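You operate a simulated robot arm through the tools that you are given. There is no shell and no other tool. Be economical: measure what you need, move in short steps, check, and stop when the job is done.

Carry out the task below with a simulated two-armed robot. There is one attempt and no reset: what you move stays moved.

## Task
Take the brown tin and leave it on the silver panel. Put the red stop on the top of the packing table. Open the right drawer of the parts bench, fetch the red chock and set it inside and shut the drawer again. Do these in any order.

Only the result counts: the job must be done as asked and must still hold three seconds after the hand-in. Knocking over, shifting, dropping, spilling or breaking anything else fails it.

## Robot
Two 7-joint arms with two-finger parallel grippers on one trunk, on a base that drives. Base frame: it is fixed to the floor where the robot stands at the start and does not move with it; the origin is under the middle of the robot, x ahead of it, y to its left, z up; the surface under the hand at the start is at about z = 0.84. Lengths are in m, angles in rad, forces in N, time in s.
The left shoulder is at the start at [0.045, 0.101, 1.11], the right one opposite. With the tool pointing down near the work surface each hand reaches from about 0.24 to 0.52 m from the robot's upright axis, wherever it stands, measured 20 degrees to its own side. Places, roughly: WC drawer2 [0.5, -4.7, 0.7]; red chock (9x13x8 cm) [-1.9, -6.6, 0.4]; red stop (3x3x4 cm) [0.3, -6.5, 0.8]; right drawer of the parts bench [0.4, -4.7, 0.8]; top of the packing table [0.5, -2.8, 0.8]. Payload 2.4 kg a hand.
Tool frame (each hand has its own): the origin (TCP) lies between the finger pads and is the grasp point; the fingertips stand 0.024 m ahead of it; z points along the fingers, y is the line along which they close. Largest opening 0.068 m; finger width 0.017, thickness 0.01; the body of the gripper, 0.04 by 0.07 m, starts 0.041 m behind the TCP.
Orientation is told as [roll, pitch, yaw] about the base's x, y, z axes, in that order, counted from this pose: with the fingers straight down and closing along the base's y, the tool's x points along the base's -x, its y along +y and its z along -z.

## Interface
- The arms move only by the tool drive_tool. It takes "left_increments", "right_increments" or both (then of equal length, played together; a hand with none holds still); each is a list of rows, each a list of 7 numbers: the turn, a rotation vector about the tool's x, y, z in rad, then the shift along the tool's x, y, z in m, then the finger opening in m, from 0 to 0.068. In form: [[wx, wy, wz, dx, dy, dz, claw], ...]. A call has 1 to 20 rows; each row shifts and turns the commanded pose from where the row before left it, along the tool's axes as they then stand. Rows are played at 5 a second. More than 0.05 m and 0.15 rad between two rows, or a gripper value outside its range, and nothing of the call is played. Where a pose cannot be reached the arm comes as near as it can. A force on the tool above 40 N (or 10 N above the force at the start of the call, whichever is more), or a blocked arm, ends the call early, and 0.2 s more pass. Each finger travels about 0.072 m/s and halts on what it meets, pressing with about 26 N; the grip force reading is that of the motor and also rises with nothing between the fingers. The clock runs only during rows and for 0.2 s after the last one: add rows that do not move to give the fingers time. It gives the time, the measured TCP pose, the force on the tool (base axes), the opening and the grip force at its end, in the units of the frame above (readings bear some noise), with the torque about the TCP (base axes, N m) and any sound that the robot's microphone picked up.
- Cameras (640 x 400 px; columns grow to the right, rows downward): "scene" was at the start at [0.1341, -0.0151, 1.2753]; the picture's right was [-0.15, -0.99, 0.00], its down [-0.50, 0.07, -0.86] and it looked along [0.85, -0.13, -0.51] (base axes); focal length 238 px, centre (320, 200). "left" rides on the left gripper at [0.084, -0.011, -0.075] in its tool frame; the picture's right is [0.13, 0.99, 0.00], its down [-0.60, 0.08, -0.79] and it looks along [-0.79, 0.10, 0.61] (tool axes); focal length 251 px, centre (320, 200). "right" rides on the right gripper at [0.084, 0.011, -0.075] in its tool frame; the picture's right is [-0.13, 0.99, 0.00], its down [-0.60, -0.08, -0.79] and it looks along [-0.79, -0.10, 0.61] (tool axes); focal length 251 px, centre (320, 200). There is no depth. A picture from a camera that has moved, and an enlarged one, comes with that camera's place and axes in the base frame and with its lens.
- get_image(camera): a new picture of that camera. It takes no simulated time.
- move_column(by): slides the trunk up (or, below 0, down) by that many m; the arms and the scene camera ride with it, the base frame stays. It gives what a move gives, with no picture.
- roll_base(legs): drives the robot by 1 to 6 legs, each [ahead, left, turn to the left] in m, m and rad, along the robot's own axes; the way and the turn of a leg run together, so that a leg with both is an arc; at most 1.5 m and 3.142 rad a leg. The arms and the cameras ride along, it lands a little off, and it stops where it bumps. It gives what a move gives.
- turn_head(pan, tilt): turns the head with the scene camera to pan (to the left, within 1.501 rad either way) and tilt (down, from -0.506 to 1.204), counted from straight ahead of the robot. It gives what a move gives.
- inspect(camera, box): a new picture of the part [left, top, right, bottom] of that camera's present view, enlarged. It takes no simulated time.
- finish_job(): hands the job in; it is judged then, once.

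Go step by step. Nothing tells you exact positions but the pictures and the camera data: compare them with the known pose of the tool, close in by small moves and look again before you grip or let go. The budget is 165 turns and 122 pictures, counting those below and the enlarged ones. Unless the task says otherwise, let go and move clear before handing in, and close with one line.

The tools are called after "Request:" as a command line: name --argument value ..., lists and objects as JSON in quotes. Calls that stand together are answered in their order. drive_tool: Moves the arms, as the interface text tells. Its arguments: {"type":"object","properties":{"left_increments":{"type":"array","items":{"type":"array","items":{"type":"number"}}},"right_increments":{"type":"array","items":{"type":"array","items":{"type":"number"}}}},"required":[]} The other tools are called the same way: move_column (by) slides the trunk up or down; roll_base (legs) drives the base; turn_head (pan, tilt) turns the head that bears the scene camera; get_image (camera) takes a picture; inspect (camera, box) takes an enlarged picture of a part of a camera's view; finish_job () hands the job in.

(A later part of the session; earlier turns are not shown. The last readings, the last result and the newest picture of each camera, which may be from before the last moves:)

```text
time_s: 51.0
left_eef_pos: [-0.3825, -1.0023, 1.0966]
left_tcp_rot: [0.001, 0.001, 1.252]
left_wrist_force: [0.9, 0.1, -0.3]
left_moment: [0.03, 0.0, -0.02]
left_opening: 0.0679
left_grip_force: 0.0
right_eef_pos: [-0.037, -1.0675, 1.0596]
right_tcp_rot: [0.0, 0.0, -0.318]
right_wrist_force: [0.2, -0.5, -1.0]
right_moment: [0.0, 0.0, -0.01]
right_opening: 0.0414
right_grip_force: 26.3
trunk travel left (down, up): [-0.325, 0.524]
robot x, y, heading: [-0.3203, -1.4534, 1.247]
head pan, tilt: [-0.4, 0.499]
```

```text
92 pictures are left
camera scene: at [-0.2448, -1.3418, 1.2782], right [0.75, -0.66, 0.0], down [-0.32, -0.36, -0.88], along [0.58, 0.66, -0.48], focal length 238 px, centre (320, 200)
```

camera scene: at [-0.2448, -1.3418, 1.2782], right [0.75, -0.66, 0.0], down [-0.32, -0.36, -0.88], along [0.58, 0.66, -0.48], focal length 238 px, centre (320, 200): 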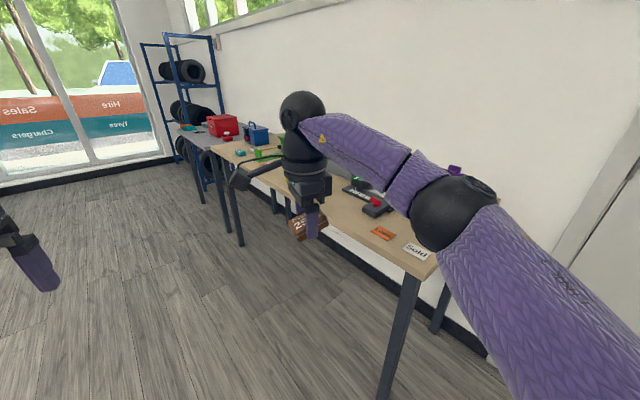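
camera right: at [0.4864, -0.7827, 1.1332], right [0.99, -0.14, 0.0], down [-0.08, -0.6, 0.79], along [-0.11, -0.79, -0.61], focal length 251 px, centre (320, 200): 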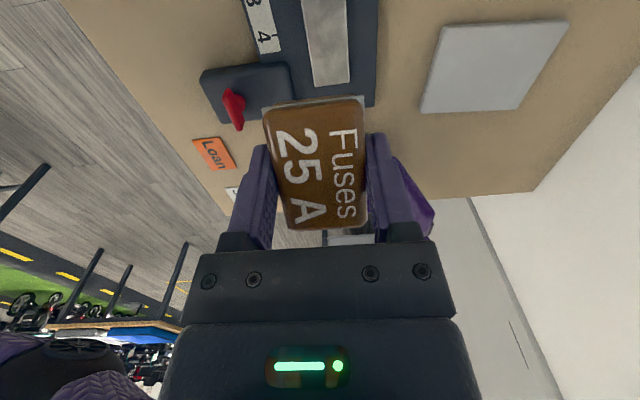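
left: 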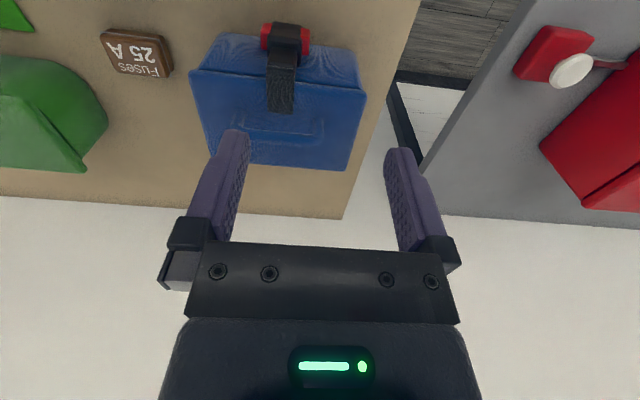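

Corner confirmed at (0.224, −1.194). Strafe right, then ahead cautiously.

Request:
roll_base --legs '[[0, -0.686, 0], [0.22, 0, 0]]'

Request:
turn_head --pan -0.3 --tilt 0.8

Request:
get_image --camera "scene"

Request:
get_image --camera "right"

```text
time_s: 56.0
left_eef_pos: [0.3357, -1.0031, 1.0964]
left_tcp_rot: [0.0, 0.002, 1.249]
left_wrist_force: [-0.5, 0.0, 0.2]
left_moment: [0.01, 0.01, 0.02]
left_opening: 0.0679
left_grip_force: 0.0
right_eef_pos: [0.6789, -1.0687, 1.0586]
right_tcp_rot: [-0.003, 0.0, -0.322]
right_wrist_force: [0.8, 0.1, -0.7]
right_moment: [0.0, 0.04, -0.02]
right_opening: 0.0413
right_grip_force: 26.1
trunk travel left (down, up): [-0.325, 0.524]
robot x, y, heading: [0.3966, -1.4521, 1.246]
head pan, tilt: [-0.4, 0.499]
```

```text
time_s: 56.8
left_eef_pos: [0.3359, -1.0041, 1.0966]
left_tcp_rot: [0.0, 0.0, 1.25]
left_wrist_force: [-1.0, 0.1, 0.1]
left_moment: [0.01, 0.01, 0.03]
left_opening: 0.0679
left_grip_force: 0.0
right_eef_pos: [0.6792, -1.0694, 1.058]
right_tcp_rot: [0.001, 0.0, -0.322]
right_wrist_force: [-0.1, 0.4, -0.6]
right_moment: [-0.02, -0.02, -0.02]
right_opening: 0.0415
right_grip_force: 26.1
trunk travel left (down, up): [-0.325, 0.524]
robot x, y, heading: [0.3945, -1.4484, 1.246]
head pan, tilt: [-0.3, 0.799]
```

```text
91 pictures are left
camera scene: at [0.4578, -1.3456, 1.2523], right [0.81, -0.58, 0.0], down [-0.42, -0.58, -0.7], along [0.41, 0.57, -0.72], focal length 238 px, centre (320, 200)
```

scene: 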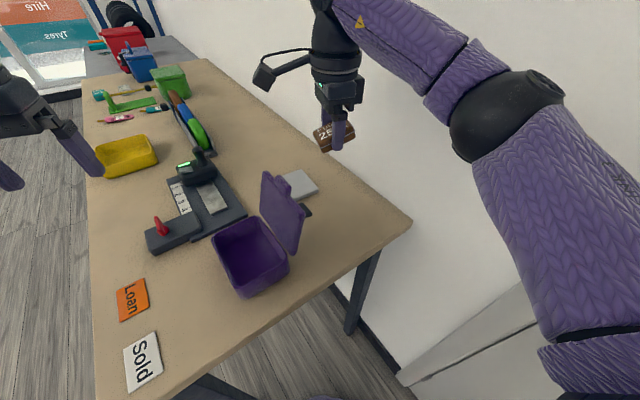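

```text
90 pictures are left
camera right: at [0.6022, -1.0337, 1.1332], right [0.44, 0.9, 0.0], down [0.55, -0.26, 0.79], along [0.71, -0.35, -0.61], focal length 251 px, centre (320, 200)
```

right: 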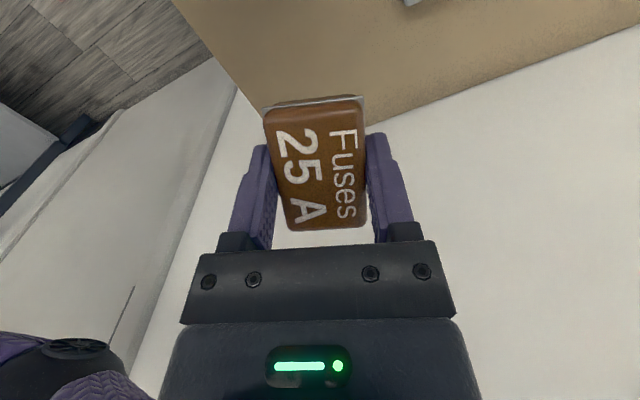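

The lid of the purple box is at x≈0.575, y −1.02…−1.14, top z≈0.985; my forearm will pass to its right. Move 6 cm ahead.

Request:
roll_base --legs '[[0.06, 0, 0]]'

Request:
turn_head --pan -0.1 --tilt 1.1

Request:
get_image --camera "scene"

```text
time_s: 57.8
left_eef_pos: [0.3542, -0.9449, 1.0961]
left_tcp_rot: [0.0, 0.001, 1.248]
left_wrist_force: [-0.9, 0.0, -0.2]
left_moment: [0.0, 0.0, -0.03]
left_opening: 0.0679
left_grip_force: 0.0
right_eef_pos: [0.6977, -1.0112, 1.0586]
right_tcp_rot: [-0.002, 0.0, -0.322]
right_wrist_force: [0.1, 0.0, -0.1]
right_moment: [-0.01, -0.04, 0.0]
right_opening: 0.0413
right_grip_force: 26.1
trunk travel left (down, up): [-0.325, 0.524]
robot x, y, heading: [0.4154, -1.3964, 1.25]
head pan, tilt: [-0.3, 0.799]
```

```text
time_s: 58.6
left_eef_pos: [0.3538, -0.9465, 1.0977]
left_tcp_rot: [0.0, 0.002, 1.249]
left_wrist_force: [0.0, -0.4, 0.0]
left_moment: [0.01, 0.0, 0.0]
left_opening: 0.0683
left_grip_force: 0.0
right_eef_pos: [0.6977, -1.0126, 1.0573]
right_tcp_rot: [-0.002, -0.001, -0.321]
right_wrist_force: [0.3, -0.4, 0.2]
right_moment: [-0.02, -0.01, -0.02]
right_opening: 0.0416
right_grip_force: 26.3
trunk travel left (down, up): [-0.325, 0.524]
robot x, y, heading: [0.4113, -1.3965, 1.25]
head pan, tilt: [-0.099, 1.1]
```

```text
89 pictures are left
camera scene: at [0.4557, -1.2964, 1.2305], right [0.91, -0.41, 0.0], down [-0.36, -0.81, -0.45], along [0.19, 0.41, -0.89], focal length 238 px, centre (320, 200)
```

scene: 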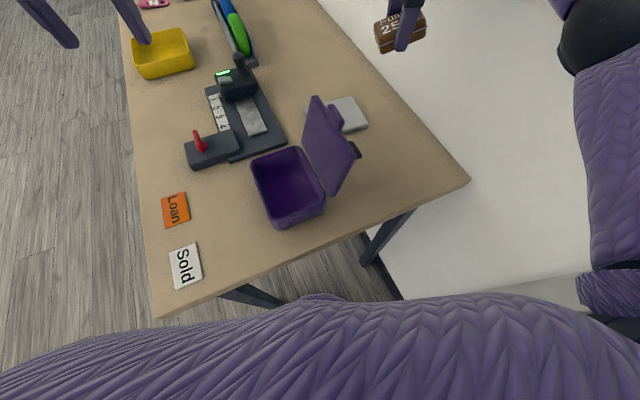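

Clear of the bench. Move the tin over the panel centre (≈0.648, −0.942) and lower part-way.

Request:
drive_tool --right_increments '[[0, 0, 0, 0.0232, 0.0169, 0, 0], [0, 0, 0, 0.0232, 0.0169, 0, 0], [0, 0, 0, 0.0232, 0.0169, 0, 0], [0, 0, 0, 0, 0, 0.03, 0], [0, 0, 0, 0, 0, 0.03, 0], [0, 0, 0, 0, 0, 0.03, 0], [0, 0, 0, 0, 0, 0.02, 0], [0, 0, 0, 0, 0, 0, 0]]'

Request:
turn_head --pan -0.4 --tilt 0.7

Request:
get_image --camera "scene"

Request:
get_image --camera "right"

```text
time_s: 60.4
left_eef_pos: [0.3552, -0.9448, 1.0957]
left_tcp_rot: [0.0, 0.001, 1.25]
left_wrist_force: [0.9, 0.9, -0.4]
left_moment: [-0.01, 0.05, -0.04]
left_opening: 0.068
left_grip_force: 0.2
right_eef_pos: [0.6478, -0.9552, 0.9439]
right_tcp_rot: [0.001, 0.001, -0.321]
right_wrist_force: [0.5, -0.2, 0.6]
right_moment: [-0.03, -0.01, 0.01]
right_opening: 0.0412
right_grip_force: 26.1
right hand out of reach, approached as far as the arm can: row 3
trunk travel left (down, up): [-0.325, 0.524]
robot x, y, heading: [0.4134, -1.3949, 1.25]
head pan, tilt: [-0.099, 1.1]
```

```text
time_s: 61.3
left_eef_pos: [0.3552, -0.9458, 1.0967]
left_tcp_rot: [-0.001, -0.001, 1.25]
left_wrist_force: [-0.2, 0.4, -0.1]
left_moment: [-0.03, 0.01, -0.02]
left_opening: 0.0681
left_grip_force: 0.0
right_eef_pos: [0.6493, -0.9566, 0.9455]
right_tcp_rot: [0.0, 0.001, -0.322]
right_wrist_force: [0.0, -0.3, -0.7]
right_moment: [0.0, -0.02, -0.01]
right_opening: 0.0414
right_grip_force: 25.9
trunk travel left (down, up): [-0.325, 0.524]
robot x, y, heading: [0.4148, -1.3906, 1.254]
head pan, tilt: [-0.4, 0.7]
```

```text
88 pictures are left
camera scene: at [0.4859, -1.2902, 1.2604], right [0.75, -0.66, 0.0], down [-0.43, -0.48, -0.76], along [0.5, 0.57, -0.65], focal length 238 px, centre (320, 200)
```

scene: 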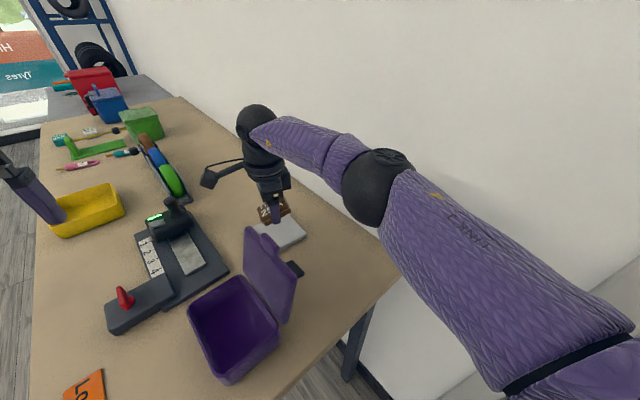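

```text
87 pictures are left
camera right: at [0.5719, -0.9207, 1.0197], right [0.44, 0.9, 0.0], down [0.55, -0.26, 0.79], along [0.71, -0.35, -0.61], focal length 251 px, centre (320, 200)
```

right: 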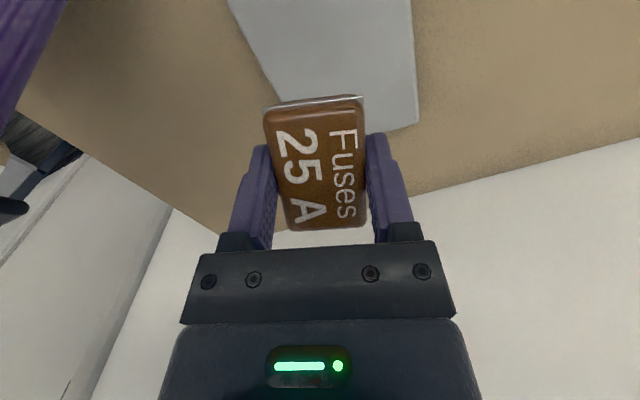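

The tin was gripped with the hand leaned 0.36 rad, so I lean it again to level the tin, shift slightly to the panel's middle, and look.

Request:
drive_tool --right_increments '[[0, 0, 0, 0.0066, 0.0104, 0, 0], [0, 0.09, 0, 0, 0, 0, 0], [0, 0.09, 0, 0, 0, 0, 0], [0, 0.09, 0, 0, 0, 0, 0], [0, 0.09, 0, 0, 0, 0, 0], [0, 0, 0, 0, 0, 0, 0]]'

Request:
inspect --camera "scene" --box '[180, 130, 340, 230]'

Request:
get_image --camera "right"

```text
time_s: 62.7
left_eef_pos: [0.3543, -0.9462, 1.0972]
left_tcp_rot: [0.0, 0.0, 1.25]
left_wrist_force: [-0.4, 0.5, -0.1]
left_moment: [0.01, 0.04, -0.01]
left_opening: 0.0679
left_grip_force: 0.0
right_eef_pos: [0.6454, -0.9443, 0.9438]
right_tcp_rot: [-0.001, 0.361, -0.319]
right_wrist_force: [0.0, 0.4, 0.2]
right_moment: [0.0, -0.02, -0.04]
right_opening: 0.0415
right_grip_force: 26.1
trunk travel left (down, up): [-0.325, 0.524]
robot x, y, heading: [0.4181, -1.3932, 1.245]
head pan, tilt: [-0.4, 0.7]
```

```text
4.00 times, centred on (260, 180) of scene
camera zoom: at [0.486, -1.2902, 1.2604], right [0.75, -0.66, 0.0], down [-0.43, -0.48, -0.76], along [0.51, 0.57, -0.64], focal length 951 px, centre (560, 280)
```

zoom: 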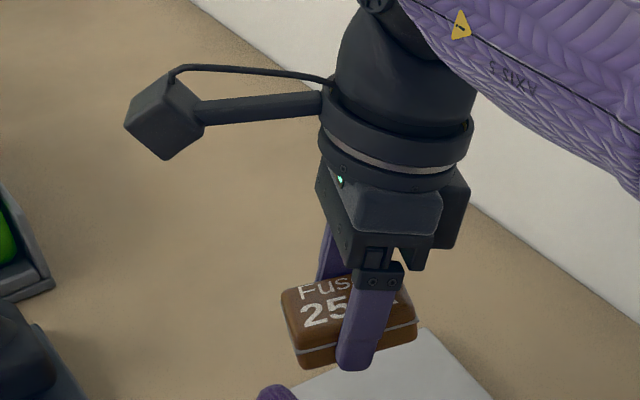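

```text
85 pictures are left
camera right: at [0.5989, -0.919, 1.044], right [0.43, 0.9, -0.05], down [0.78, -0.34, 0.53], along [0.46, -0.26, -0.85], focal length 251 px, centre (320, 200)
```

right: 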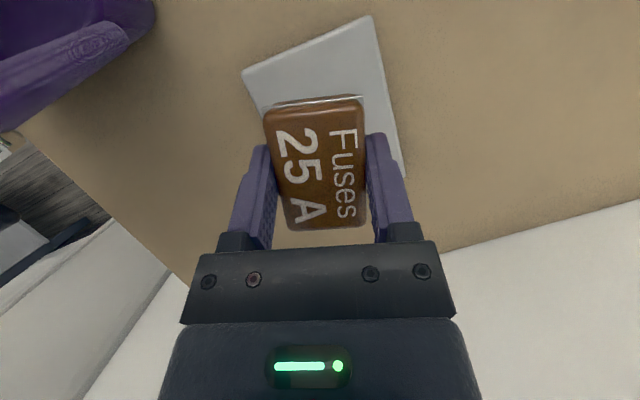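

Tin is level and above the panel. Descend to just above it.

Request:
drive_tool --right_increments '[[0, 0, 0, -0.0097, 0, 0.0257, 0], [0, 0, 0, -0.0097, 0, 0.0257, 0], [0, 0, 0, -0.0018, 0, 0.0047, 0], [0, 0, 0, 0, 0, 0, 0]]'

Request:
get_image --camera "right"

Request:
inspect --camera "scene" --box '[200, 150, 360, 250]'

```text
time_s: 63.7
left_eef_pos: [0.3539, -0.9456, 1.0969]
left_tcp_rot: [0.002, 0.0, 1.25]
left_wrist_force: [-0.4, 0.2, -0.3]
left_moment: [0.0, 0.0, 0.0]
left_opening: 0.0681
left_grip_force: 0.1
right_eef_pos: [0.6446, -0.9451, 0.8836]
right_tcp_rot: [0.001, 0.359, -0.322]
right_wrist_force: [-0.1, 0.6, 0.0]
right_moment: [-0.01, 0.02, -0.01]
right_opening: 0.0413
right_grip_force: 26.6
trunk travel left (down, up): [-0.325, 0.524]
robot x, y, heading: [0.4137, -1.3921, 1.244]
head pan, tilt: [-0.4, 0.7]
```

```text
84 pictures are left
camera right: at [0.598, -0.9192, 0.9835], right [0.43, 0.9, -0.05], down [0.78, -0.34, 0.53], along [0.46, -0.26, -0.85], focal length 251 px, centre (320, 200)
```

right: 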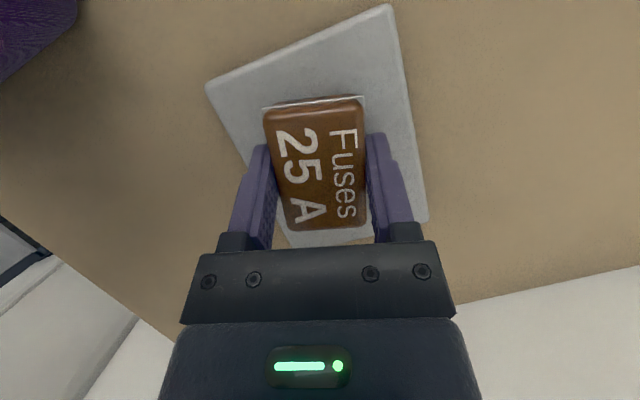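

```text
4.00 times, centred on (280, 200) of scene
camera zoom: at [0.4859, -1.2902, 1.2605], right [0.75, -0.66, 0.0], down [-0.43, -0.48, -0.76], along [0.51, 0.57, -0.64], focal length 951 px, centre (480, 200)
```

zoom: 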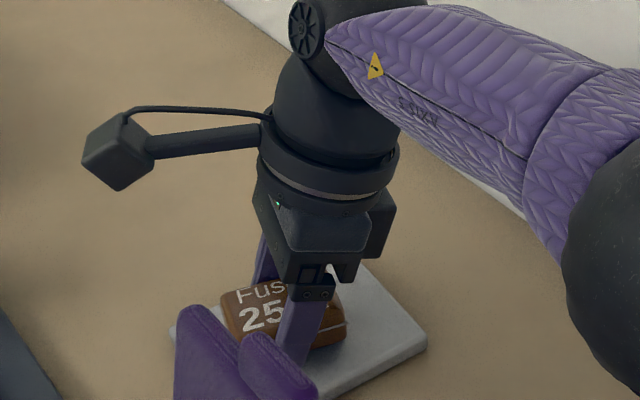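

Well centred. Lower in small steps until contact.

Request:
drive_tool --right_increments '[[0, 0, 0, -0.0011, 0, 0.0028, 0], [0, 0, 0, -0.0011, 0, 0.0028, 0], [0, 0, 0, 0, 0, 0, 0]]'

```text
time_s: 64.5
left_eef_pos: [0.3541, -0.9466, 1.0976]
left_tcp_rot: [-0.001, 0.001, 1.249]
left_wrist_force: [-0.2, -1.4, 0.1]
left_moment: [0.0, 0.0, 0.0]
left_opening: 0.0681
left_grip_force: 0.1
right_eef_pos: [0.6437, -0.9459, 0.8789]
right_tcp_rot: [0.003, 0.362, -0.318]
right_wrist_force: [1.8, 3.1, 16.5]
right_moment: [-0.1, -0.23, 0.01]
right_opening: 0.0416
right_grip_force: 26.5
trunk travel left (down, up): [-0.325, 0.524]
robot x, y, heading: [0.4137, -1.3976, 1.247]
head pan, tilt: [-0.4, 0.7]
```

Contact (16 N). Release, rise straight up, and look.

Request:
drive_tool --right_increments '[[0, 0, 0, 0.0004, 0, -0.0009, 0.03], [0, 0, 0, 0, 0, 0, 0.05], [0, 0, 0, 0, 0, 0, 0.066], [0, 0, 0, 0, 0, 0, 0.066], [0, 0, 0, 0.007, 0, -0.0187, 0.066], [0, 0, 0, 0.0141, 0, -0.0374, 0.066], [0, 0, 0, 0.0141, 0, -0.0374, 0.066], [0, 0, 0, 0.0141, 0, -0.0374, 0.066], [0, 0, 0, 0.0141, 0, -0.0374, 0.066], [0, -0.12, 0, 0, 0, 0, 0.066], [0, -0.12, 0, 0, 0, 0, 0.066], [0, -0.12, 0, 0, 0, 0, 0.066]]'

Request:
get_image --camera "scene"

```text
time_s: 67.1
left_eef_pos: [0.3539, -0.9454, 1.0973]
left_tcp_rot: [0.001, 0.002, 1.25]
left_wrist_force: [-0.5, -0.4, -0.9]
left_moment: [-0.03, 0.04, -0.02]
left_opening: 0.0681
left_grip_force: 0.1
right_eef_pos: [0.6419, -0.958, 1.0577]
right_tcp_rot: [0.0, -0.003, -0.321]
right_wrist_force: [0.0, 0.6, -0.4]
right_moment: [0.0, 0.02, 0.01]
right_opening: 0.0661
right_grip_force: 0.1
right hand out of reach, approached as far as the arm can: row 9, 11, 12
trunk travel left (down, up): [-0.325, 0.524]
robot x, y, heading: [0.4187, -1.391, 1.247]
head pan, tilt: [-0.4, 0.7]
```

```text
82 pictures are left
camera scene: at [0.4858, -1.2904, 1.2605], right [0.75, -0.66, 0.0], down [-0.43, -0.48, -0.76], along [0.51, 0.57, -0.64], focal length 238 px, centre (320, 200)
```

scene: 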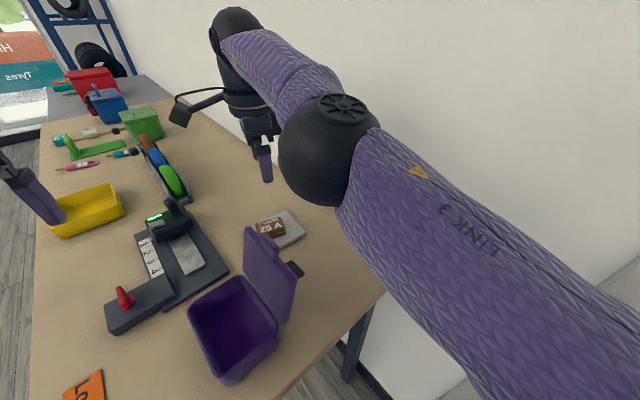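

The tin rests on the panel. Withdraw the hand, unwind the wrist, and back out into the aisle.

Request:
drive_tool --right_increments '[[0, 0, -0.15, -0.03, -0.02, 0, 0.066], [0, 0, -0.15, 0, 0, 0, 0.066], [0, 0, -0.15, 0, 0, 0, 0.066], [0, 0, -0.15, 0, 0, 0, 0.066], [0, 0, -0.15, 0, 0, 0, 0.066], [0, 0, -0.15, 0, 0, 0, 0.066], [0, 0, -0.15, 0, 0, 0, 0.066], [0, 0, -0.15, 0, 0, 0, 0.066], [0, 0, -0.15, 0, 0, 0, 0.066], [0, 0, -0.15, 0, 0, 0, 0.066], [0, 0, -0.07, 0, 0, 0, 0.066], [0, 0, 0, 0.03, -0.03, 0, 0.066], [0, 0, 0, 0.03, 0, -0.03, 0.066]]'

Request:
roll_base --legs '[[-0.3, 0, 0], [0, 0.85, 0], [0, 0, -1.25], [0, 0, -1.57]]'

Request:
turn_head --pan 0.2 --tilt 0.3

Request:
get_image --camera "scene"

```text
time_s: 69.9
left_eef_pos: [0.3516, -0.9466, 1.0968]
left_tcp_rot: [-0.001, -0.002, 1.249]
left_wrist_force: [-0.9, 0.3, 0.6]
left_moment: [0.0, -0.06, -0.01]
left_opening: 0.0678
left_grip_force: 0.2
right_eef_pos: [0.6776, -1.0333, 1.0951]
right_tcp_rot: [0.003, 0.003, 1.236]
right_wrist_force: [-3.5, -1.6, -0.2]
right_moment: [0.08, -0.19, 0.03]
right_opening: 0.0659
right_grip_force: 0.0
right hand out of reach, approached as far as the arm can: row 1, 12
trunk travel left (down, up): [-0.325, 0.524]
robot x, y, heading: [0.4125, -1.3954, 1.247]
head pan, tilt: [-0.4, 0.7]
```

```text
time_s: 83.0
left_eef_pos: [-0.2966, -1.8268, 1.0961]
left_tcp_rot: [0.0, 0.0, -1.612]
left_wrist_force: [0.5, 0.8, 0.8]
left_moment: [-0.04, -0.02, 0.0]
left_opening: 0.068
left_grip_force: 0.0
right_eef_pos: [-0.6308, -1.8331, 1.0934]
right_tcp_rot: [0.0, 0.0, -1.613]
right_wrist_force: [-0.2, -0.1, -0.5]
right_moment: [0.0, 0.0, 0.03]
right_opening: 0.066
right_grip_force: 0.0
trunk travel left (down, up): [-0.325, 0.524]
robot x, y, heading: [-0.482, -1.4134, -1.617]
head pan, tilt: [-0.4, 0.7]
```

```text
time_s: 84.0
left_eef_pos: [-0.2958, -1.8266, 1.0973]
left_tcp_rot: [0.0, 0.001, -1.613]
left_wrist_force: [0.3, -0.2, 0.2]
left_moment: [-0.01, 0.01, 0.01]
left_opening: 0.068
left_grip_force: 0.1
right_eef_pos: [-0.6318, -1.8325, 1.0924]
right_tcp_rot: [0.001, -0.001, -1.614]
right_wrist_force: [0.5, 0.5, -0.7]
right_moment: [0.0, -0.02, 0.02]
right_opening: 0.0658
right_grip_force: 0.1
trunk travel left (down, up): [-0.325, 0.524]
robot x, y, heading: [-0.4798, -1.4126, -1.61]
head pan, tilt: [0.201, 0.3]
```

```text
81 pictures are left
camera scene: at [-0.4649, -1.5515, 1.2965], right [-0.99, -0.16, 0.0], down [-0.05, 0.29, -0.95], along [0.15, -0.94, -0.3], focal length 238 px, centre (320, 200)
```

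scene: 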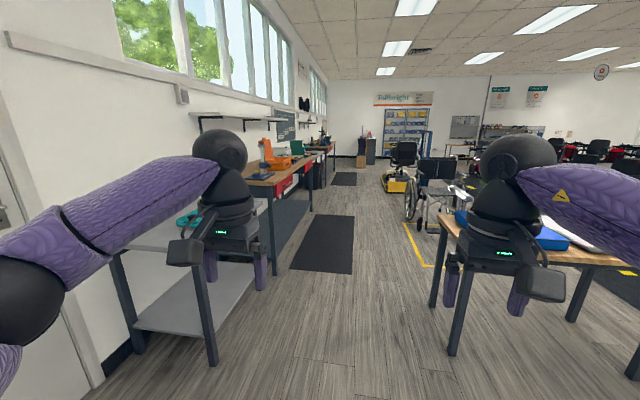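

The grey two-tier table at (0.5, −2.8) is the packing table; the aisle at x≈−0.35 is clear. Drive down it.

Request:
roll_base --legs '[[0, 0.12, 0.045], [1.5, 0, 0], [1.4, 0, 0]]'

Request:
turn_head --pan 0.0 --tilt 0.35

Request:
get_image --camera "scene"

Request:
turn_head --pan 1.0 --tilt 0.5

Request:
get_image --camera "scene"

```text
time_s: 98.8
left_eef_pos: [-0.1477, -4.7162, 1.0968]
left_tcp_rot: [0.0, 0.0, -1.568]
left_wrist_force: [0.4, 0.3, -0.5]
left_moment: [-0.01, -0.01, 0.01]
left_opening: 0.068
left_grip_force: 0.0
right_eef_pos: [-0.4814, -4.7363, 1.0928]
right_tcp_rot: [-0.001, 0.001, -1.569]
right_wrist_force: [-0.9, 0.4, 0.8]
right_moment: [0.01, 0.02, 0.0]
right_opening: 0.0659
right_grip_force: 0.0
trunk travel left (down, up): [-0.325, 0.524]
robot x, y, heading: [-0.3452, -4.309, -1.569]
head pan, tilt: [0.201, 0.3]
```

```text
time_s: 99.6
left_eef_pos: [-0.147, -4.7167, 1.0976]
left_tcp_rot: [0.0, 0.001, -1.569]
left_wrist_force: [0.6, 0.6, 0.2]
left_moment: [0.01, -0.04, -0.03]
left_opening: 0.0679
left_grip_force: 0.2
right_eef_pos: [-0.4835, -4.7354, 1.0935]
right_tcp_rot: [0.002, 0.0, -1.569]
right_wrist_force: [-0.8, 0.7, -0.3]
right_moment: [0.01, 0.01, -0.02]
right_opening: 0.0662
right_grip_force: 0.2
trunk travel left (down, up): [-0.325, 0.524]
robot x, y, heading: [-0.3487, -4.3121, -1.569]
head pan, tilt: [0.0, 0.351]
```

```text
80 pictures are left
camera scene: at [-0.3459, -4.4498, 1.2919], right [-1.0, 0.0, 0.0], down [0.0, 0.34, -0.94], along [0.0, -0.94, -0.34], focal length 238 px, centre (320, 200)
```

scene: 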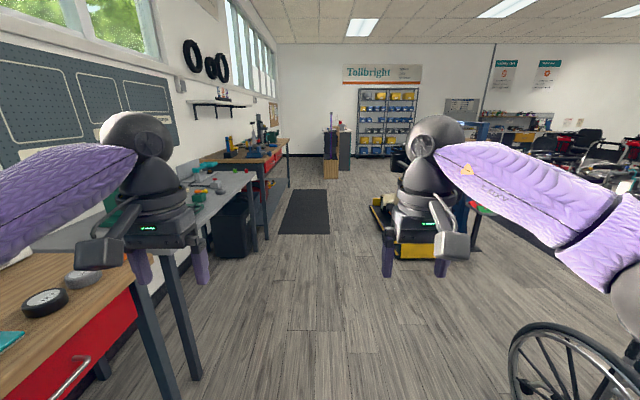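

```text
time_s: 100.8
left_eef_pos: [-0.146, -4.7161, 1.0967]
left_tcp_rot: [0.002, -0.001, -1.568]
left_wrist_force: [0.0, 0.3, 0.1]
left_moment: [-0.01, 0.02, 0.01]
left_opening: 0.0682
left_grip_force: 0.0
right_eef_pos: [-0.4821, -4.736, 1.0926]
right_tcp_rot: [0.001, 0.001, -1.57]
right_wrist_force: [0.5, 0.2, 0.0]
right_moment: [-0.01, 0.04, 0.0]
right_opening: 0.0662
right_grip_force: 0.1
trunk travel left (down, up): [-0.325, 0.524]
robot x, y, heading: [-0.3489, -4.3124, -1.566]
head pan, tilt: [1.0, 0.499]
```

```text
79 pictures are left
camera scene: at [-0.2695, -4.4058, 1.2782], right [-0.54, -0.84, 0.0], down [-0.4, 0.26, -0.88], along [0.74, -0.47, -0.48], focal length 238 px, centre (320, 200)
```

scene: 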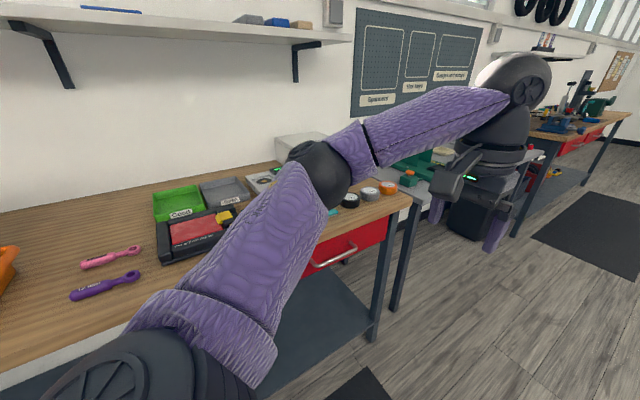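

The parts bench with a red drawer (handle near x≈0.21, y≈−4.8, z≈0.74) is on my left. Continue to look for the stop and the chock.

Request:
roll_base --legs '[[1.2, 0.03, 0]]'

Request:
turn_head --pan 0.75 --tilt 0.4

Request:
get_image --camera "scene"

Request:
turn_head --pan -0.6 --tilt 0.4

Request:
get_image --camera "scene"

Request:
turn_head --pan -1.2 --tilt 0.4

Request:
get_image --camera "scene"

```text
time_s: 107.1
left_eef_pos: [-0.1151, -5.9471, 1.0968]
left_tcp_rot: [0.001, 0.001, -1.566]
left_wrist_force: [0.0, -0.1, -0.3]
left_moment: [0.03, 0.02, 0.03]
left_opening: 0.068
left_grip_force: 0.0
right_eef_pos: [-0.449, -5.9691, 1.0923]
right_tcp_rot: [0.0, 0.0, -1.569]
right_wrist_force: [-0.2, -0.3, -0.1]
right_moment: [-0.03, -0.06, 0.0]
right_opening: 0.0661
right_grip_force: 0.1
trunk travel left (down, up): [-0.325, 0.524]
robot x, y, heading: [-0.3165, -5.5403, -1.568]
head pan, tilt: [1.0, 0.499]
```

```text
time_s: 107.8
left_eef_pos: [-0.115, -5.9481, 1.0971]
left_tcp_rot: [0.003, -0.001, -1.568]
left_wrist_force: [0.1, 0.7, 0.0]
left_moment: [-0.02, 0.03, 0.0]
left_opening: 0.0681
left_grip_force: 0.0
right_eef_pos: [-0.4486, -5.9677, 1.0921]
right_tcp_rot: [0.0, 0.0, -1.569]
right_wrist_force: [-0.6, 0.3, 0.0]
right_moment: [0.01, -0.02, 0.02]
right_opening: 0.0663
right_grip_force: 0.2
trunk travel left (down, up): [-0.325, 0.524]
robot x, y, heading: [-0.3133, -5.5424, -1.567]
head pan, tilt: [0.75, 0.4]
```

```text
78 pictures are left
camera scene: at [-0.2512, -5.6562, 1.2873], right [-0.73, -0.68, 0.0], down [-0.27, 0.28, -0.92], along [0.63, -0.67, -0.39], focal length 238 px, centre (320, 200)
```

scene: 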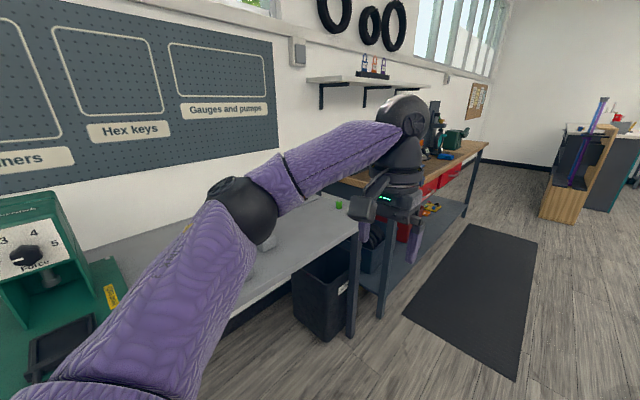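

```text
time_s: 109.3
left_eef_pos: [-0.1142, -5.9473, 1.0975]
left_tcp_rot: [0.001, 0.001, -1.567]
left_wrist_force: [-0.1, -0.6, -0.4]
left_moment: [-0.03, 0.0, 0.0]
left_opening: 0.068
left_grip_force: 0.0
right_eef_pos: [-0.4492, -5.9682, 1.0935]
right_tcp_rot: [0.0, -0.001, -1.569]
right_wrist_force: [-0.3, -0.6, 0.4]
right_moment: [0.0, 0.03, 0.0]
right_opening: 0.0659
right_grip_force: 0.0
trunk travel left (down, up): [-0.325, 0.524]
robot x, y, heading: [-0.3171, -5.5409, -1.57]
head pan, tilt: [-0.6, 0.4]
```

```text
77 pictures are left
camera scene: at [-0.3667, -5.6653, 1.2873], right [-0.83, 0.56, 0.0], down [0.22, 0.32, -0.92], along [-0.52, -0.76, -0.39], focal length 238 px, centre (320, 200)
```

scene: 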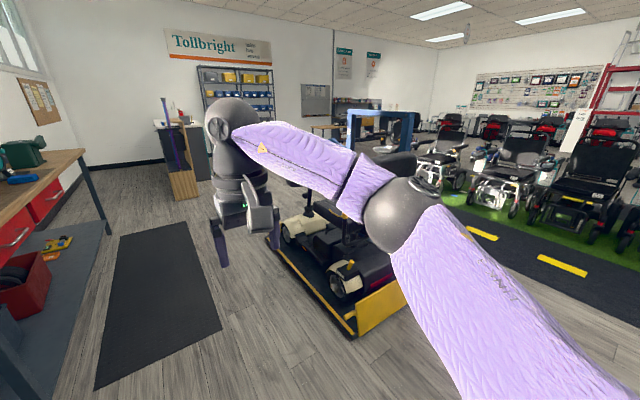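

```text
time_s: 110.3
left_eef_pos: [-0.1156, -5.9468, 1.0965]
left_tcp_rot: [0.0, 0.0, -1.568]
left_wrist_force: [0.5, -0.5, 0.2]
left_moment: [-0.03, -0.01, -0.02]
left_opening: 0.0682
left_grip_force: 0.1
right_eef_pos: [-0.4496, -5.9688, 1.0926]
right_tcp_rot: [-0.001, 0.0, -1.57]
right_wrist_force: [0.3, 0.3, -0.4]
right_moment: [0.01, 0.0, 0.03]
right_opening: 0.0661
right_grip_force: 0.1
trunk travel left (down, up): [-0.325, 0.524]
robot x, y, heading: [-0.3168, -5.5418, -1.572]
head pan, tilt: [-1.201, 0.4]
```

```text
76 pictures are left
camera scene: at [-0.4009, -5.6224, 1.2873], right [-0.36, 0.93, 0.0], down [0.36, 0.14, -0.92], along [-0.86, -0.34, -0.39], focal length 238 px, centre (320, 200)
```

scene: 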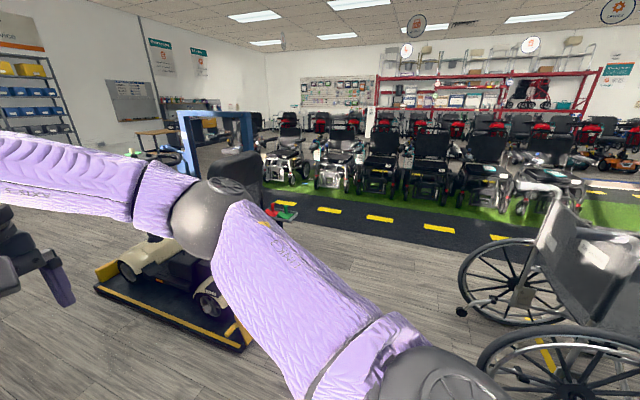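

I spotted a red/green thing at about (−1.9, −6.56) past the scooter platform — likely the chock. I'll open the drawer first: back up to the parts bench and face it.

Request:
roll_base --legs '[[-0.9, 0.0, 0], [0, 0, 1.571]]'

Request:
turn_head --pan 0.0 --tilt 0.75

Request:
get_image --camera "scene"

```text
time_s: 119.0
left_eef_pos: [0.0726, -4.4203, 1.096]
left_tcp_rot: [-0.001, 0.001, 0.037]
left_wrist_force: [0.2, -0.3, -0.4]
left_moment: [0.02, -0.03, -0.01]
left_opening: 0.0682
left_grip_force: 0.0
right_eef_pos: [0.1047, -4.7536, 1.0942]
right_tcp_rot: [0.001, 0.0, 0.036]
right_wrist_force: [-0.2, 0.1, 0.1]
right_moment: [0.0, -0.04, -0.03]
right_opening: 0.066
right_grip_force: 0.0
trunk travel left (down, up): [-0.325, 0.524]
robot x, y, heading: [-0.3219, -4.6354, 0.038]
head pan, tilt: [-1.201, 0.4]
```

```text
time_s: 120.4
left_eef_pos: [0.0729, -4.4188, 1.0968]
left_tcp_rot: [-0.001, 0.0, 0.036]
left_wrist_force: [0.2, 0.3, -0.5]
left_moment: [-0.03, 0.0, -0.02]
left_opening: 0.0681
left_grip_force: 0.1
right_eef_pos: [0.1055, -4.7551, 1.0925]
right_tcp_rot: [0.0, 0.0, 0.037]
right_wrist_force: [0.4, 0.5, 0.2]
right_moment: [0.0, -0.02, -0.01]
right_opening: 0.0661
right_grip_force: 0.1
trunk travel left (down, up): [-0.325, 0.524]
robot x, y, heading: [-0.3262, -4.6322, 0.037]
head pan, tilt: [0.0, 0.75]
```

```text
75 pictures are left
camera scene: at [-0.1972, -4.6315, 1.2562], right [0.04, -1.0, 0.0], down [-0.68, -0.02, -0.73], along [0.73, 0.03, -0.68], focal length 238 px, centre (320, 200)
```

scene: 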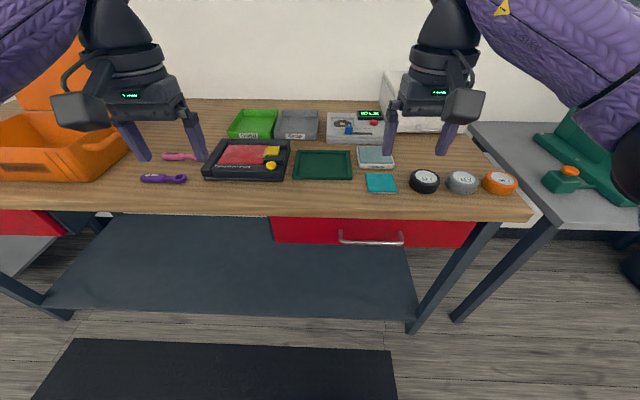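

The right drawer is the one below the tapes, its bar handle at about (0.17, −4.745, 0.77). I zoom in on it.

Request:
inspect --camera "scene" --box '[260, 190, 500, 340]'

Request:
drive_tool --right_increments '[[0, 0, 0, 0.03, 0, 0.04, 0.066], [0, 0, 0, 0.02, 0, 0.04, 0.066], [0, 0, 0, 0, 0, 0.04, 0.066], [0, 0, 0, 0, 0, 0.04, 0.066], [0, 0, 0, 0, 0, 0.03, 0.066], [0, 0, 0, 0, 0, 0, 0.066]]'

Request:
get_image --camera "right"

```text
2.67 times, centred on (380, 265) of scene
camera zoom: at [-0.1972, -4.6315, 1.2562], right [0.04, -1.0, 0.0], down [-0.68, -0.02, -0.73], along [0.73, 0.03, -0.68], focal length 634 px, centre (160, 27)
```

zoom: 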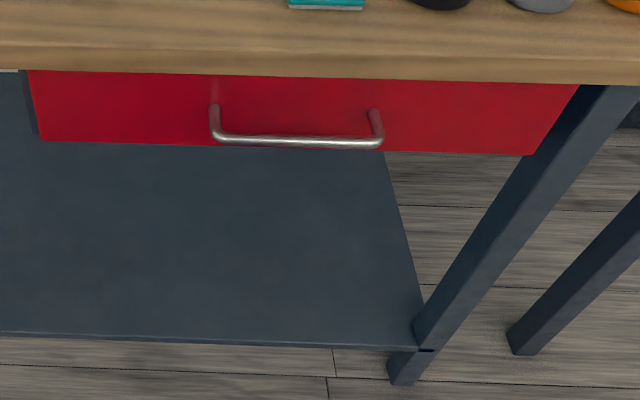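

```text
time_s: 121.8
left_eef_pos: [0.0729, -4.4199, 1.0967]
left_tcp_rot: [-0.001, -0.002, 0.039]
left_wrist_force: [-0.2, -0.3, 0.4]
left_moment: [0.02, 0.0, 0.03]
left_opening: 0.0679
left_grip_force: 0.0
right_eef_pos: [0.0555, -4.7558, 0.9034]
right_tcp_rot: [0.001, -0.002, 0.037]
right_wrist_force: [0.7, 0.2, 0.3]
right_moment: [0.0, -0.03, -0.02]
right_opening: 0.0661
right_grip_force: 0.0
trunk travel left (down, up): [-0.325, 0.524]
robot x, y, heading: [-0.3265, -4.6323, 0.035]
head pan, tilt: [0.0, 0.75]
```

```text
73 pictures are left
camera right: at [-0.03, -4.7496, 0.9781], right [0.09, 1.0, 0.0], down [0.61, -0.06, 0.79], along [0.79, -0.07, -0.61], focal length 251 px, centre (320, 200)
```

right: 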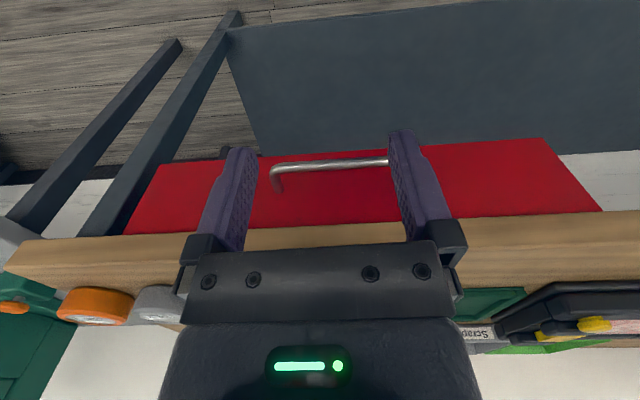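

Bar handle: x≈0.171, z≈0.773, y −4.67…−4.82; face x≈0.207. I'll approach with fingers horizontal, closing vertically on the bar; first turn the wrist in free space.

Request:
drive_tool --right_increments '[[0, 0, 0.146, 0, 0, 0, 0.05], [0, 0, 0.146, 0, 0, 0, 0.05], [0, 0, 0.146, 0, 0, 0, 0.05], [0, 0, 0.146, 0, 0, 0, 0.05], [0, 0, 0.146, 0, 0, 0, 0.05], [0, 0, 0.146, 0, 0, 0, 0.05], [0, 0, 0.146, 0, 0, 0, 0.05], [0, 0, 0.146, 0, 0, 0, 0.05], [0, 0, 0.146, 0, 0, 0, 0.05], [0, 0, 0.146, 0, 0, 0, 0.05], [0, 0, 0.146, 0, 0, 0, 0.05], [0, 0, 0, 0, 0, 0, 0.05]]'

Request:
drive_tool --right_increments '[[-0.15, 0, 0, 0, 0, 0, 0.05], [-0.15, 0, 0, 0, 0, 0, 0.05], [-0.15, 0, 0, 0, 0, 0, 0.05], [-0.15, 0, 0, 0, 0, 0, 0.05], [-0.15, 0, 0, 0, 0, 0, 0.05], [-0.15, 0, 0, 0, 0, 0, 0.05], [-0.15, 0, 0, 0, 0, 0, 0.05], [-0.15, 0, 0, 0, 0, 0, 0.05], [-0.15, 0, 0, 0, 0, 0, 0.05], [-0.15, 0, 0, 0, 0, 0, 0.05], [0, 0, 0, 0, 0, 0, 0.05]]'

Request:
get_image --camera "scene"

```text
time_s: 124.4
left_eef_pos: [0.0727, -4.4202, 1.0979]
left_tcp_rot: [-0.001, 0.0, 0.037]
left_wrist_force: [-0.2, 0.2, -0.2]
left_moment: [0.02, 0.01, -0.03]
left_opening: 0.068
left_grip_force: 0.1
right_eef_pos: [0.0544, -4.7545, 0.9043]
right_tcp_rot: [0.0, 0.0, -1.572]
right_wrist_force: [-0.4, 0.5, 0.4]
right_moment: [-0.03, -0.01, 0.02]
right_opening: 0.05
right_grip_force: 0.1
trunk travel left (down, up): [-0.325, 0.524]
robot x, y, heading: [-0.3237, -4.6336, 0.037]
head pan, tilt: [0.0, 0.75]
```

```text
time_s: 126.8
left_eef_pos: [0.0725, -4.4194, 1.0976]
left_tcp_rot: [0.001, 0.0, 0.037]
left_wrist_force: [0.9, -0.6, 0.4]
left_moment: [0.0, -0.04, 0.01]
left_opening: 0.0679
left_grip_force: 0.1
right_eef_pos: [0.0543, -4.7537, 0.9035]
right_tcp_rot: [0.847, 0.0, -1.571]
right_wrist_force: [0.1, 0.1, -0.1]
right_moment: [-0.01, 0.01, -0.04]
right_opening: 0.05
right_grip_force: 0.0
right hand out of reach, approached as far as the arm can: row 6, 7, 8, 9, 10
trunk travel left (down, up): [-0.325, 0.524]
robot x, y, heading: [-0.3229, -4.6324, 0.033]
head pan, tilt: [0.0, 0.75]
```

```text
72 pictures are left
camera scene: at [-0.1973, -4.6314, 1.2562], right [0.04, -1.0, 0.0], down [-0.68, -0.03, -0.73], along [0.73, 0.03, -0.68], focal length 238 px, centre (320, 200)
```

scene: 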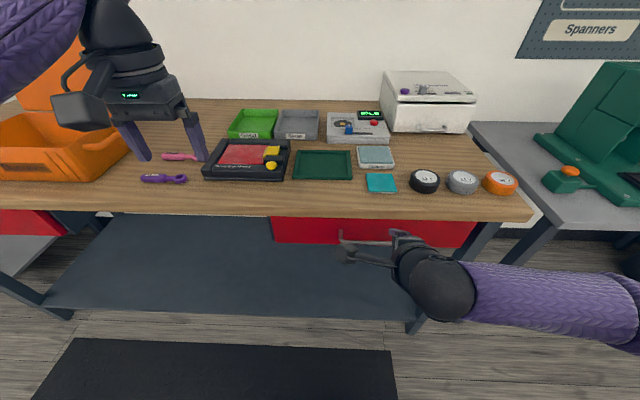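

The wrist folds too close to the body. Back off 0.12 m and lower the trunk 0.18, then finish turning.

Request:
roll_base --legs '[[-0.12, 0, -0.035]]'

Request:
move_column --by -0.18

Request:
drive_tool --right_increments '[[0, 0, 0, 0, 0.0, 0.04, 0.05], [0, 0, 0, 0, 0.03, 0.04, 0.05], [0, 0, 0, 0, 0.03, 0, 0.05], [-0.15, 0, 0, 0, 0, 0, 0.05], [-0.15, 0, 0, 0, 0, 0, 0.05], [-0.15, 0, 0, 0, 0, 0, 0.05], [-0.15, 0, 0, 0, 0, 0, 0.05], [0, 0, 0, 0, 0, 0, 0.05]]'

Request:
get_image --camera "scene"

```text
time_s: 128.0
left_eef_pos: [-0.0415, -4.4356, 1.0976]
left_tcp_rot: [-0.001, 0.0, 0.004]
left_wrist_force: [-0.6, -1.2, -0.4]
left_moment: [0.01, -0.04, -0.01]
left_opening: 0.068
left_grip_force: 0.2
right_eef_pos: [-0.0703, -4.7703, 0.902]
right_tcp_rot: [0.85, 0.001, -1.605]
right_wrist_force: [0.1, -0.1, 0.0]
right_moment: [-0.02, 0.01, 0.01]
right_opening: 0.05
right_grip_force: 0.0
trunk travel left (down, up): [-0.325, 0.524]
robot x, y, heading: [-0.4468, -4.6353, 0.002]
head pan, tilt: [0.0, 0.75]
```

```text
time_s: 130.0
left_eef_pos: [-0.04, -4.4352, 0.9176]
left_tcp_rot: [0.001, 0.001, 0.003]
left_wrist_force: [-0.1, -1.0, 0.0]
left_moment: [-0.02, -0.03, 0.03]
left_opening: 0.0678
left_grip_force: 0.0
right_eef_pos: [-0.0702, -4.7696, 0.7229]
right_tcp_rot: [0.85, 0.0, -1.604]
right_wrist_force: [-0.1, 0.3, -0.1]
right_moment: [0.03, 0.0, -0.01]
right_opening: 0.0498
right_grip_force: 0.0
trunk travel left (down, up): [-0.145, 0.704]
robot x, y, heading: [-0.4462, -4.6359, 0.0]
head pan, tilt: [0.0, 0.75]
```

```text
time_s: 131.8
left_eef_pos: [-0.0408, -4.4357, 0.9171]
left_tcp_rot: [0.0, 0.002, 0.002]
left_wrist_force: [0.4, 0.4, -0.2]
left_moment: [0.03, -0.01, 0.01]
left_opening: 0.0682
left_grip_force: 0.0
right_eef_pos: [0.0289, -4.7722, 0.7155]
right_tcp_rot: [0.947, -0.001, -1.603]
right_wrist_force: [-0.9, -0.4, 0.4]
right_moment: [0.0, 0.01, 0.02]
right_opening: 0.0501
right_grip_force: 0.1
right hand out of reach, approached as far as the arm can: row 4, 5, 6, 7
trunk travel left (down, up): [-0.145, 0.704]
robot x, y, heading: [-0.4458, -4.6379, -0.0]
head pan, tilt: [0.0, 0.75]
```

```text
71 pictures are left
camera scene: at [-0.273, -4.6379, 1.0729], right [0.0, -1.0, 0.0], down [-0.68, 0.0, -0.73], along [0.73, 0.0, -0.68], focal length 238 px, centre (320, 200)
```

scene: 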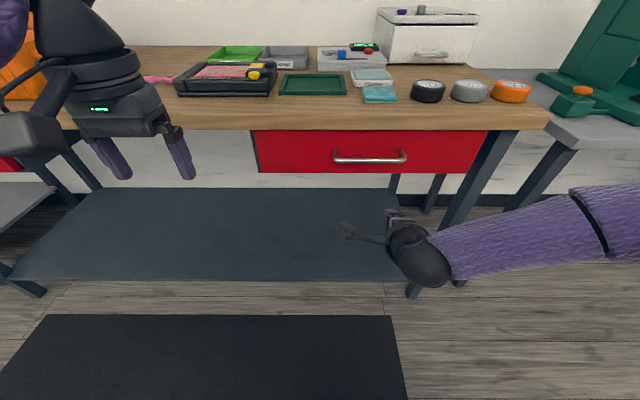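

The bench lip bottom is at z≈0.85 and the bar at ≈(0.165, 0.78), so a lean of 0.95 suffices. Move to a pre-grasp point above-front of the bar.

Request:
drive_tool --right_increments '[[0, 0, 0, 0.0098, 0.0433, -0.0023, 0.036], [0, 0, 0, 0.0098, 0.0433, -0.0023, 0.036], [0, 0, 0, 0.0098, 0.0433, -0.0023, 0.036], [0, 0, 0, 0, 0, 0, 0.036]]'

Request:
get_image --camera "right"

Request:
inspect --camera "scene" --box '[280, 90, 440, 190]'

```text
time_s: 132.8
left_eef_pos: [-0.0401, -4.4356, 0.9166]
left_tcp_rot: [0.0, 0.002, 0.003]
left_wrist_force: [-0.2, -0.3, 0.2]
left_moment: [-0.01, 0.0, -0.01]
left_opening: 0.0681
left_grip_force: 0.1
right_eef_pos: [0.101, -4.7469, 0.8236]
right_tcp_rot: [0.947, 0.0, -1.605]
right_wrist_force: [-0.2, -0.6, 0.1]
right_moment: [0.03, 0.0, 0.02]
right_opening: 0.0361
right_grip_force: 0.0
trunk travel left (down, up): [-0.145, 0.704]
robot x, y, heading: [-0.4435, -4.6404, 0.006]
head pan, tilt: [0.0, 0.75]
```

```text
70 pictures are left
camera right: at [0.0491, -4.6634, 0.8766], right [0.57, -0.15, 0.8], down [-0.71, -0.58, 0.4], along [0.41, -0.8, -0.44], focal length 251 px, centre (320, 200)
```

right: 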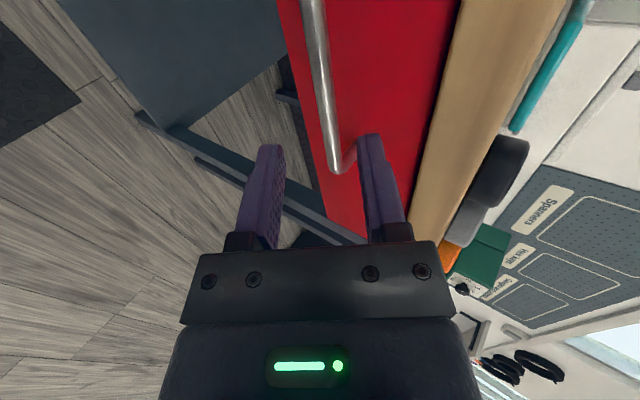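

```text
4.00 times, centred on (360, 140) of scene
camera zoom: at [-0.273, -4.6378, 1.0729], right [0.0, -1.0, 0.0], down [-0.68, 0.0, -0.73], along [0.73, 0.0, -0.68], focal length 951 px, centre (160, 440)
```

zoom: 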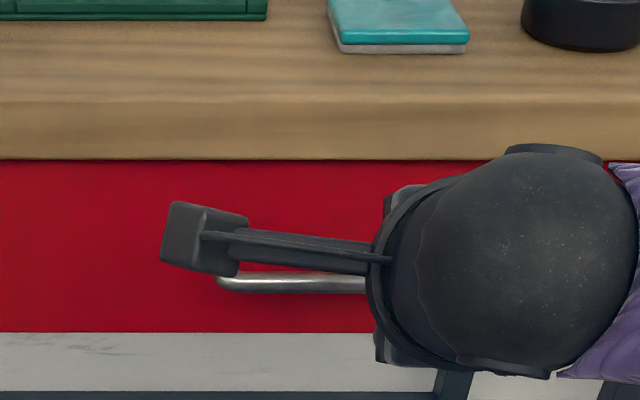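

The bar is centred between the fingers, 0.077 ahead. Advance 0.067 and check.

Request:
drive_tool --right_increments '[[0, 0, 0, 0, 0.001, 0.025, 0.036], [0, 0, 0, 0, 0.001, 0.025, 0.036], [0, 0, 0, 0, 0, 0.017, 0.036], [0, 0, 0, 0, 0, 0, 0.036]]'

Request:
get_image --camera "right"

```text
time_s: 133.8
left_eef_pos: [-0.0398, -4.4344, 0.9163]
left_tcp_rot: [0.0, 0.001, 0.003]
left_wrist_force: [-0.9, -0.3, -0.9]
left_moment: [0.01, 0.01, 0.0]
left_opening: 0.068
left_grip_force: 0.1
right_eef_pos: [0.1557, -4.7488, 0.7858]
right_tcp_rot: [0.949, -0.002, -1.604]
right_wrist_force: [-0.2, -0.9, -0.1]
right_moment: [-0.03, 0.01, 0.04]
right_opening: 0.0359
right_grip_force: 0.1
trunk travel left (down, up): [-0.145, 0.704]
robot x, y, heading: [-0.4444, -4.6363, 0.006]
head pan, tilt: [0.0, 0.75]
```

```text
68 pictures are left
camera right: at [0.1044, -4.6647, 0.8393], right [0.57, -0.15, 0.81], down [-0.71, -0.58, 0.4], along [0.41, -0.8, -0.44], focal length 251 px, centre (320, 200)
```

right: 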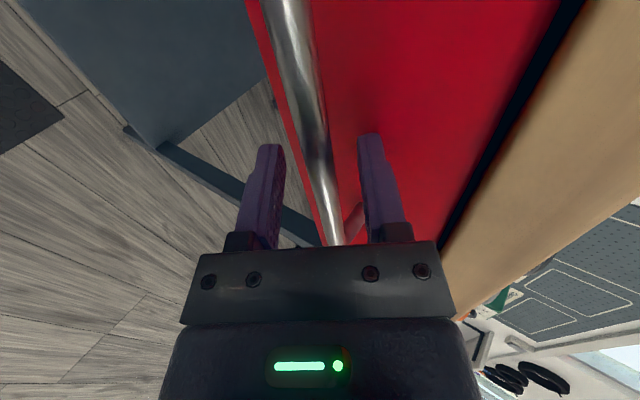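

The bar lies between the fingers. Close on it, then pull by driving back.

Request:
drive_tool --right_increments '[[0, 0, 0, 0, 0, 0, 0.02], [0, 0, 0, 0, 0, 0, 0.0], [0, 0, 0, 0, 0, 0, 0.0], [0, 0, 0, 0, 0, 0, 0.0]]'

Request:
roll_base --legs '[[-0.08, 0, 0]]'

Request:
get_image --camera "scene"

```text
time_s: 134.8
left_eef_pos: [-0.0413, -4.435, 0.9183]
left_tcp_rot: [0.0, 0.0, 0.005]
left_wrist_force: [1.0, -1.2, -0.9]
left_moment: [-0.03, -0.02, 0.03]
left_opening: 0.068
left_grip_force: 0.2
right_eef_pos: [0.1554, -4.7491, 0.7869]
right_tcp_rot: [0.951, -0.002, -1.604]
right_wrist_force: [2.4, -1.9, 14.4]
right_moment: [-0.41, 0.0, 0.38]
right_opening: 0.0122
right_grip_force: 32.2
trunk travel left (down, up): [-0.145, 0.704]
robot x, y, heading: [-0.4428, -4.6358, 0.003]
head pan, tilt: [0.0, 0.75]
```

```text
time_s: 135.9
left_eef_pos: [-0.1203, -4.4368, 0.9179]
left_tcp_rot: [0.0, -0.001, 0.002]
left_wrist_force: [-1.3, -0.2, 0.0]
left_moment: [0.01, 0.0, 0.02]
left_opening: 0.068
left_grip_force: 0.0
right_eef_pos: [0.0761, -4.7492, 0.7878]
right_tcp_rot: [0.951, -0.001, -1.604]
right_wrist_force: [-0.6, 1.3, 19.1]
right_moment: [-0.43, -0.05, 0.33]
right_opening: 0.0118
right_grip_force: 31.8
trunk travel left (down, up): [-0.145, 0.704]
robot x, y, heading: [-0.5253, -4.6373, 0.002]
head pan, tilt: [0.0, 0.75]
```

```text
67 pictures are left
camera scene: at [-0.3531, -4.6378, 1.0733], right [0.0, -1.0, 0.0], down [-0.68, 0.0, -0.73], along [0.73, 0.0, -0.68], focal length 238 px, centre (320, 200)
```

scene: 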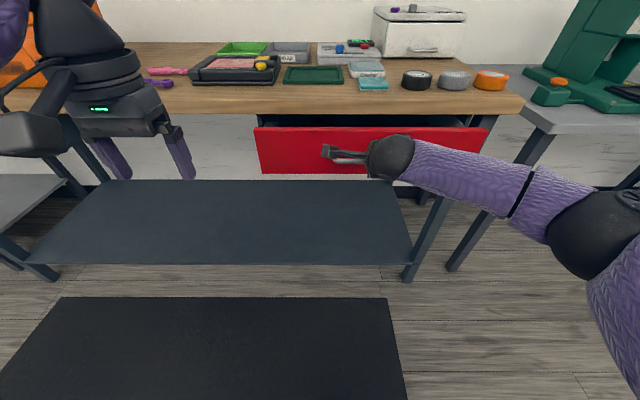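

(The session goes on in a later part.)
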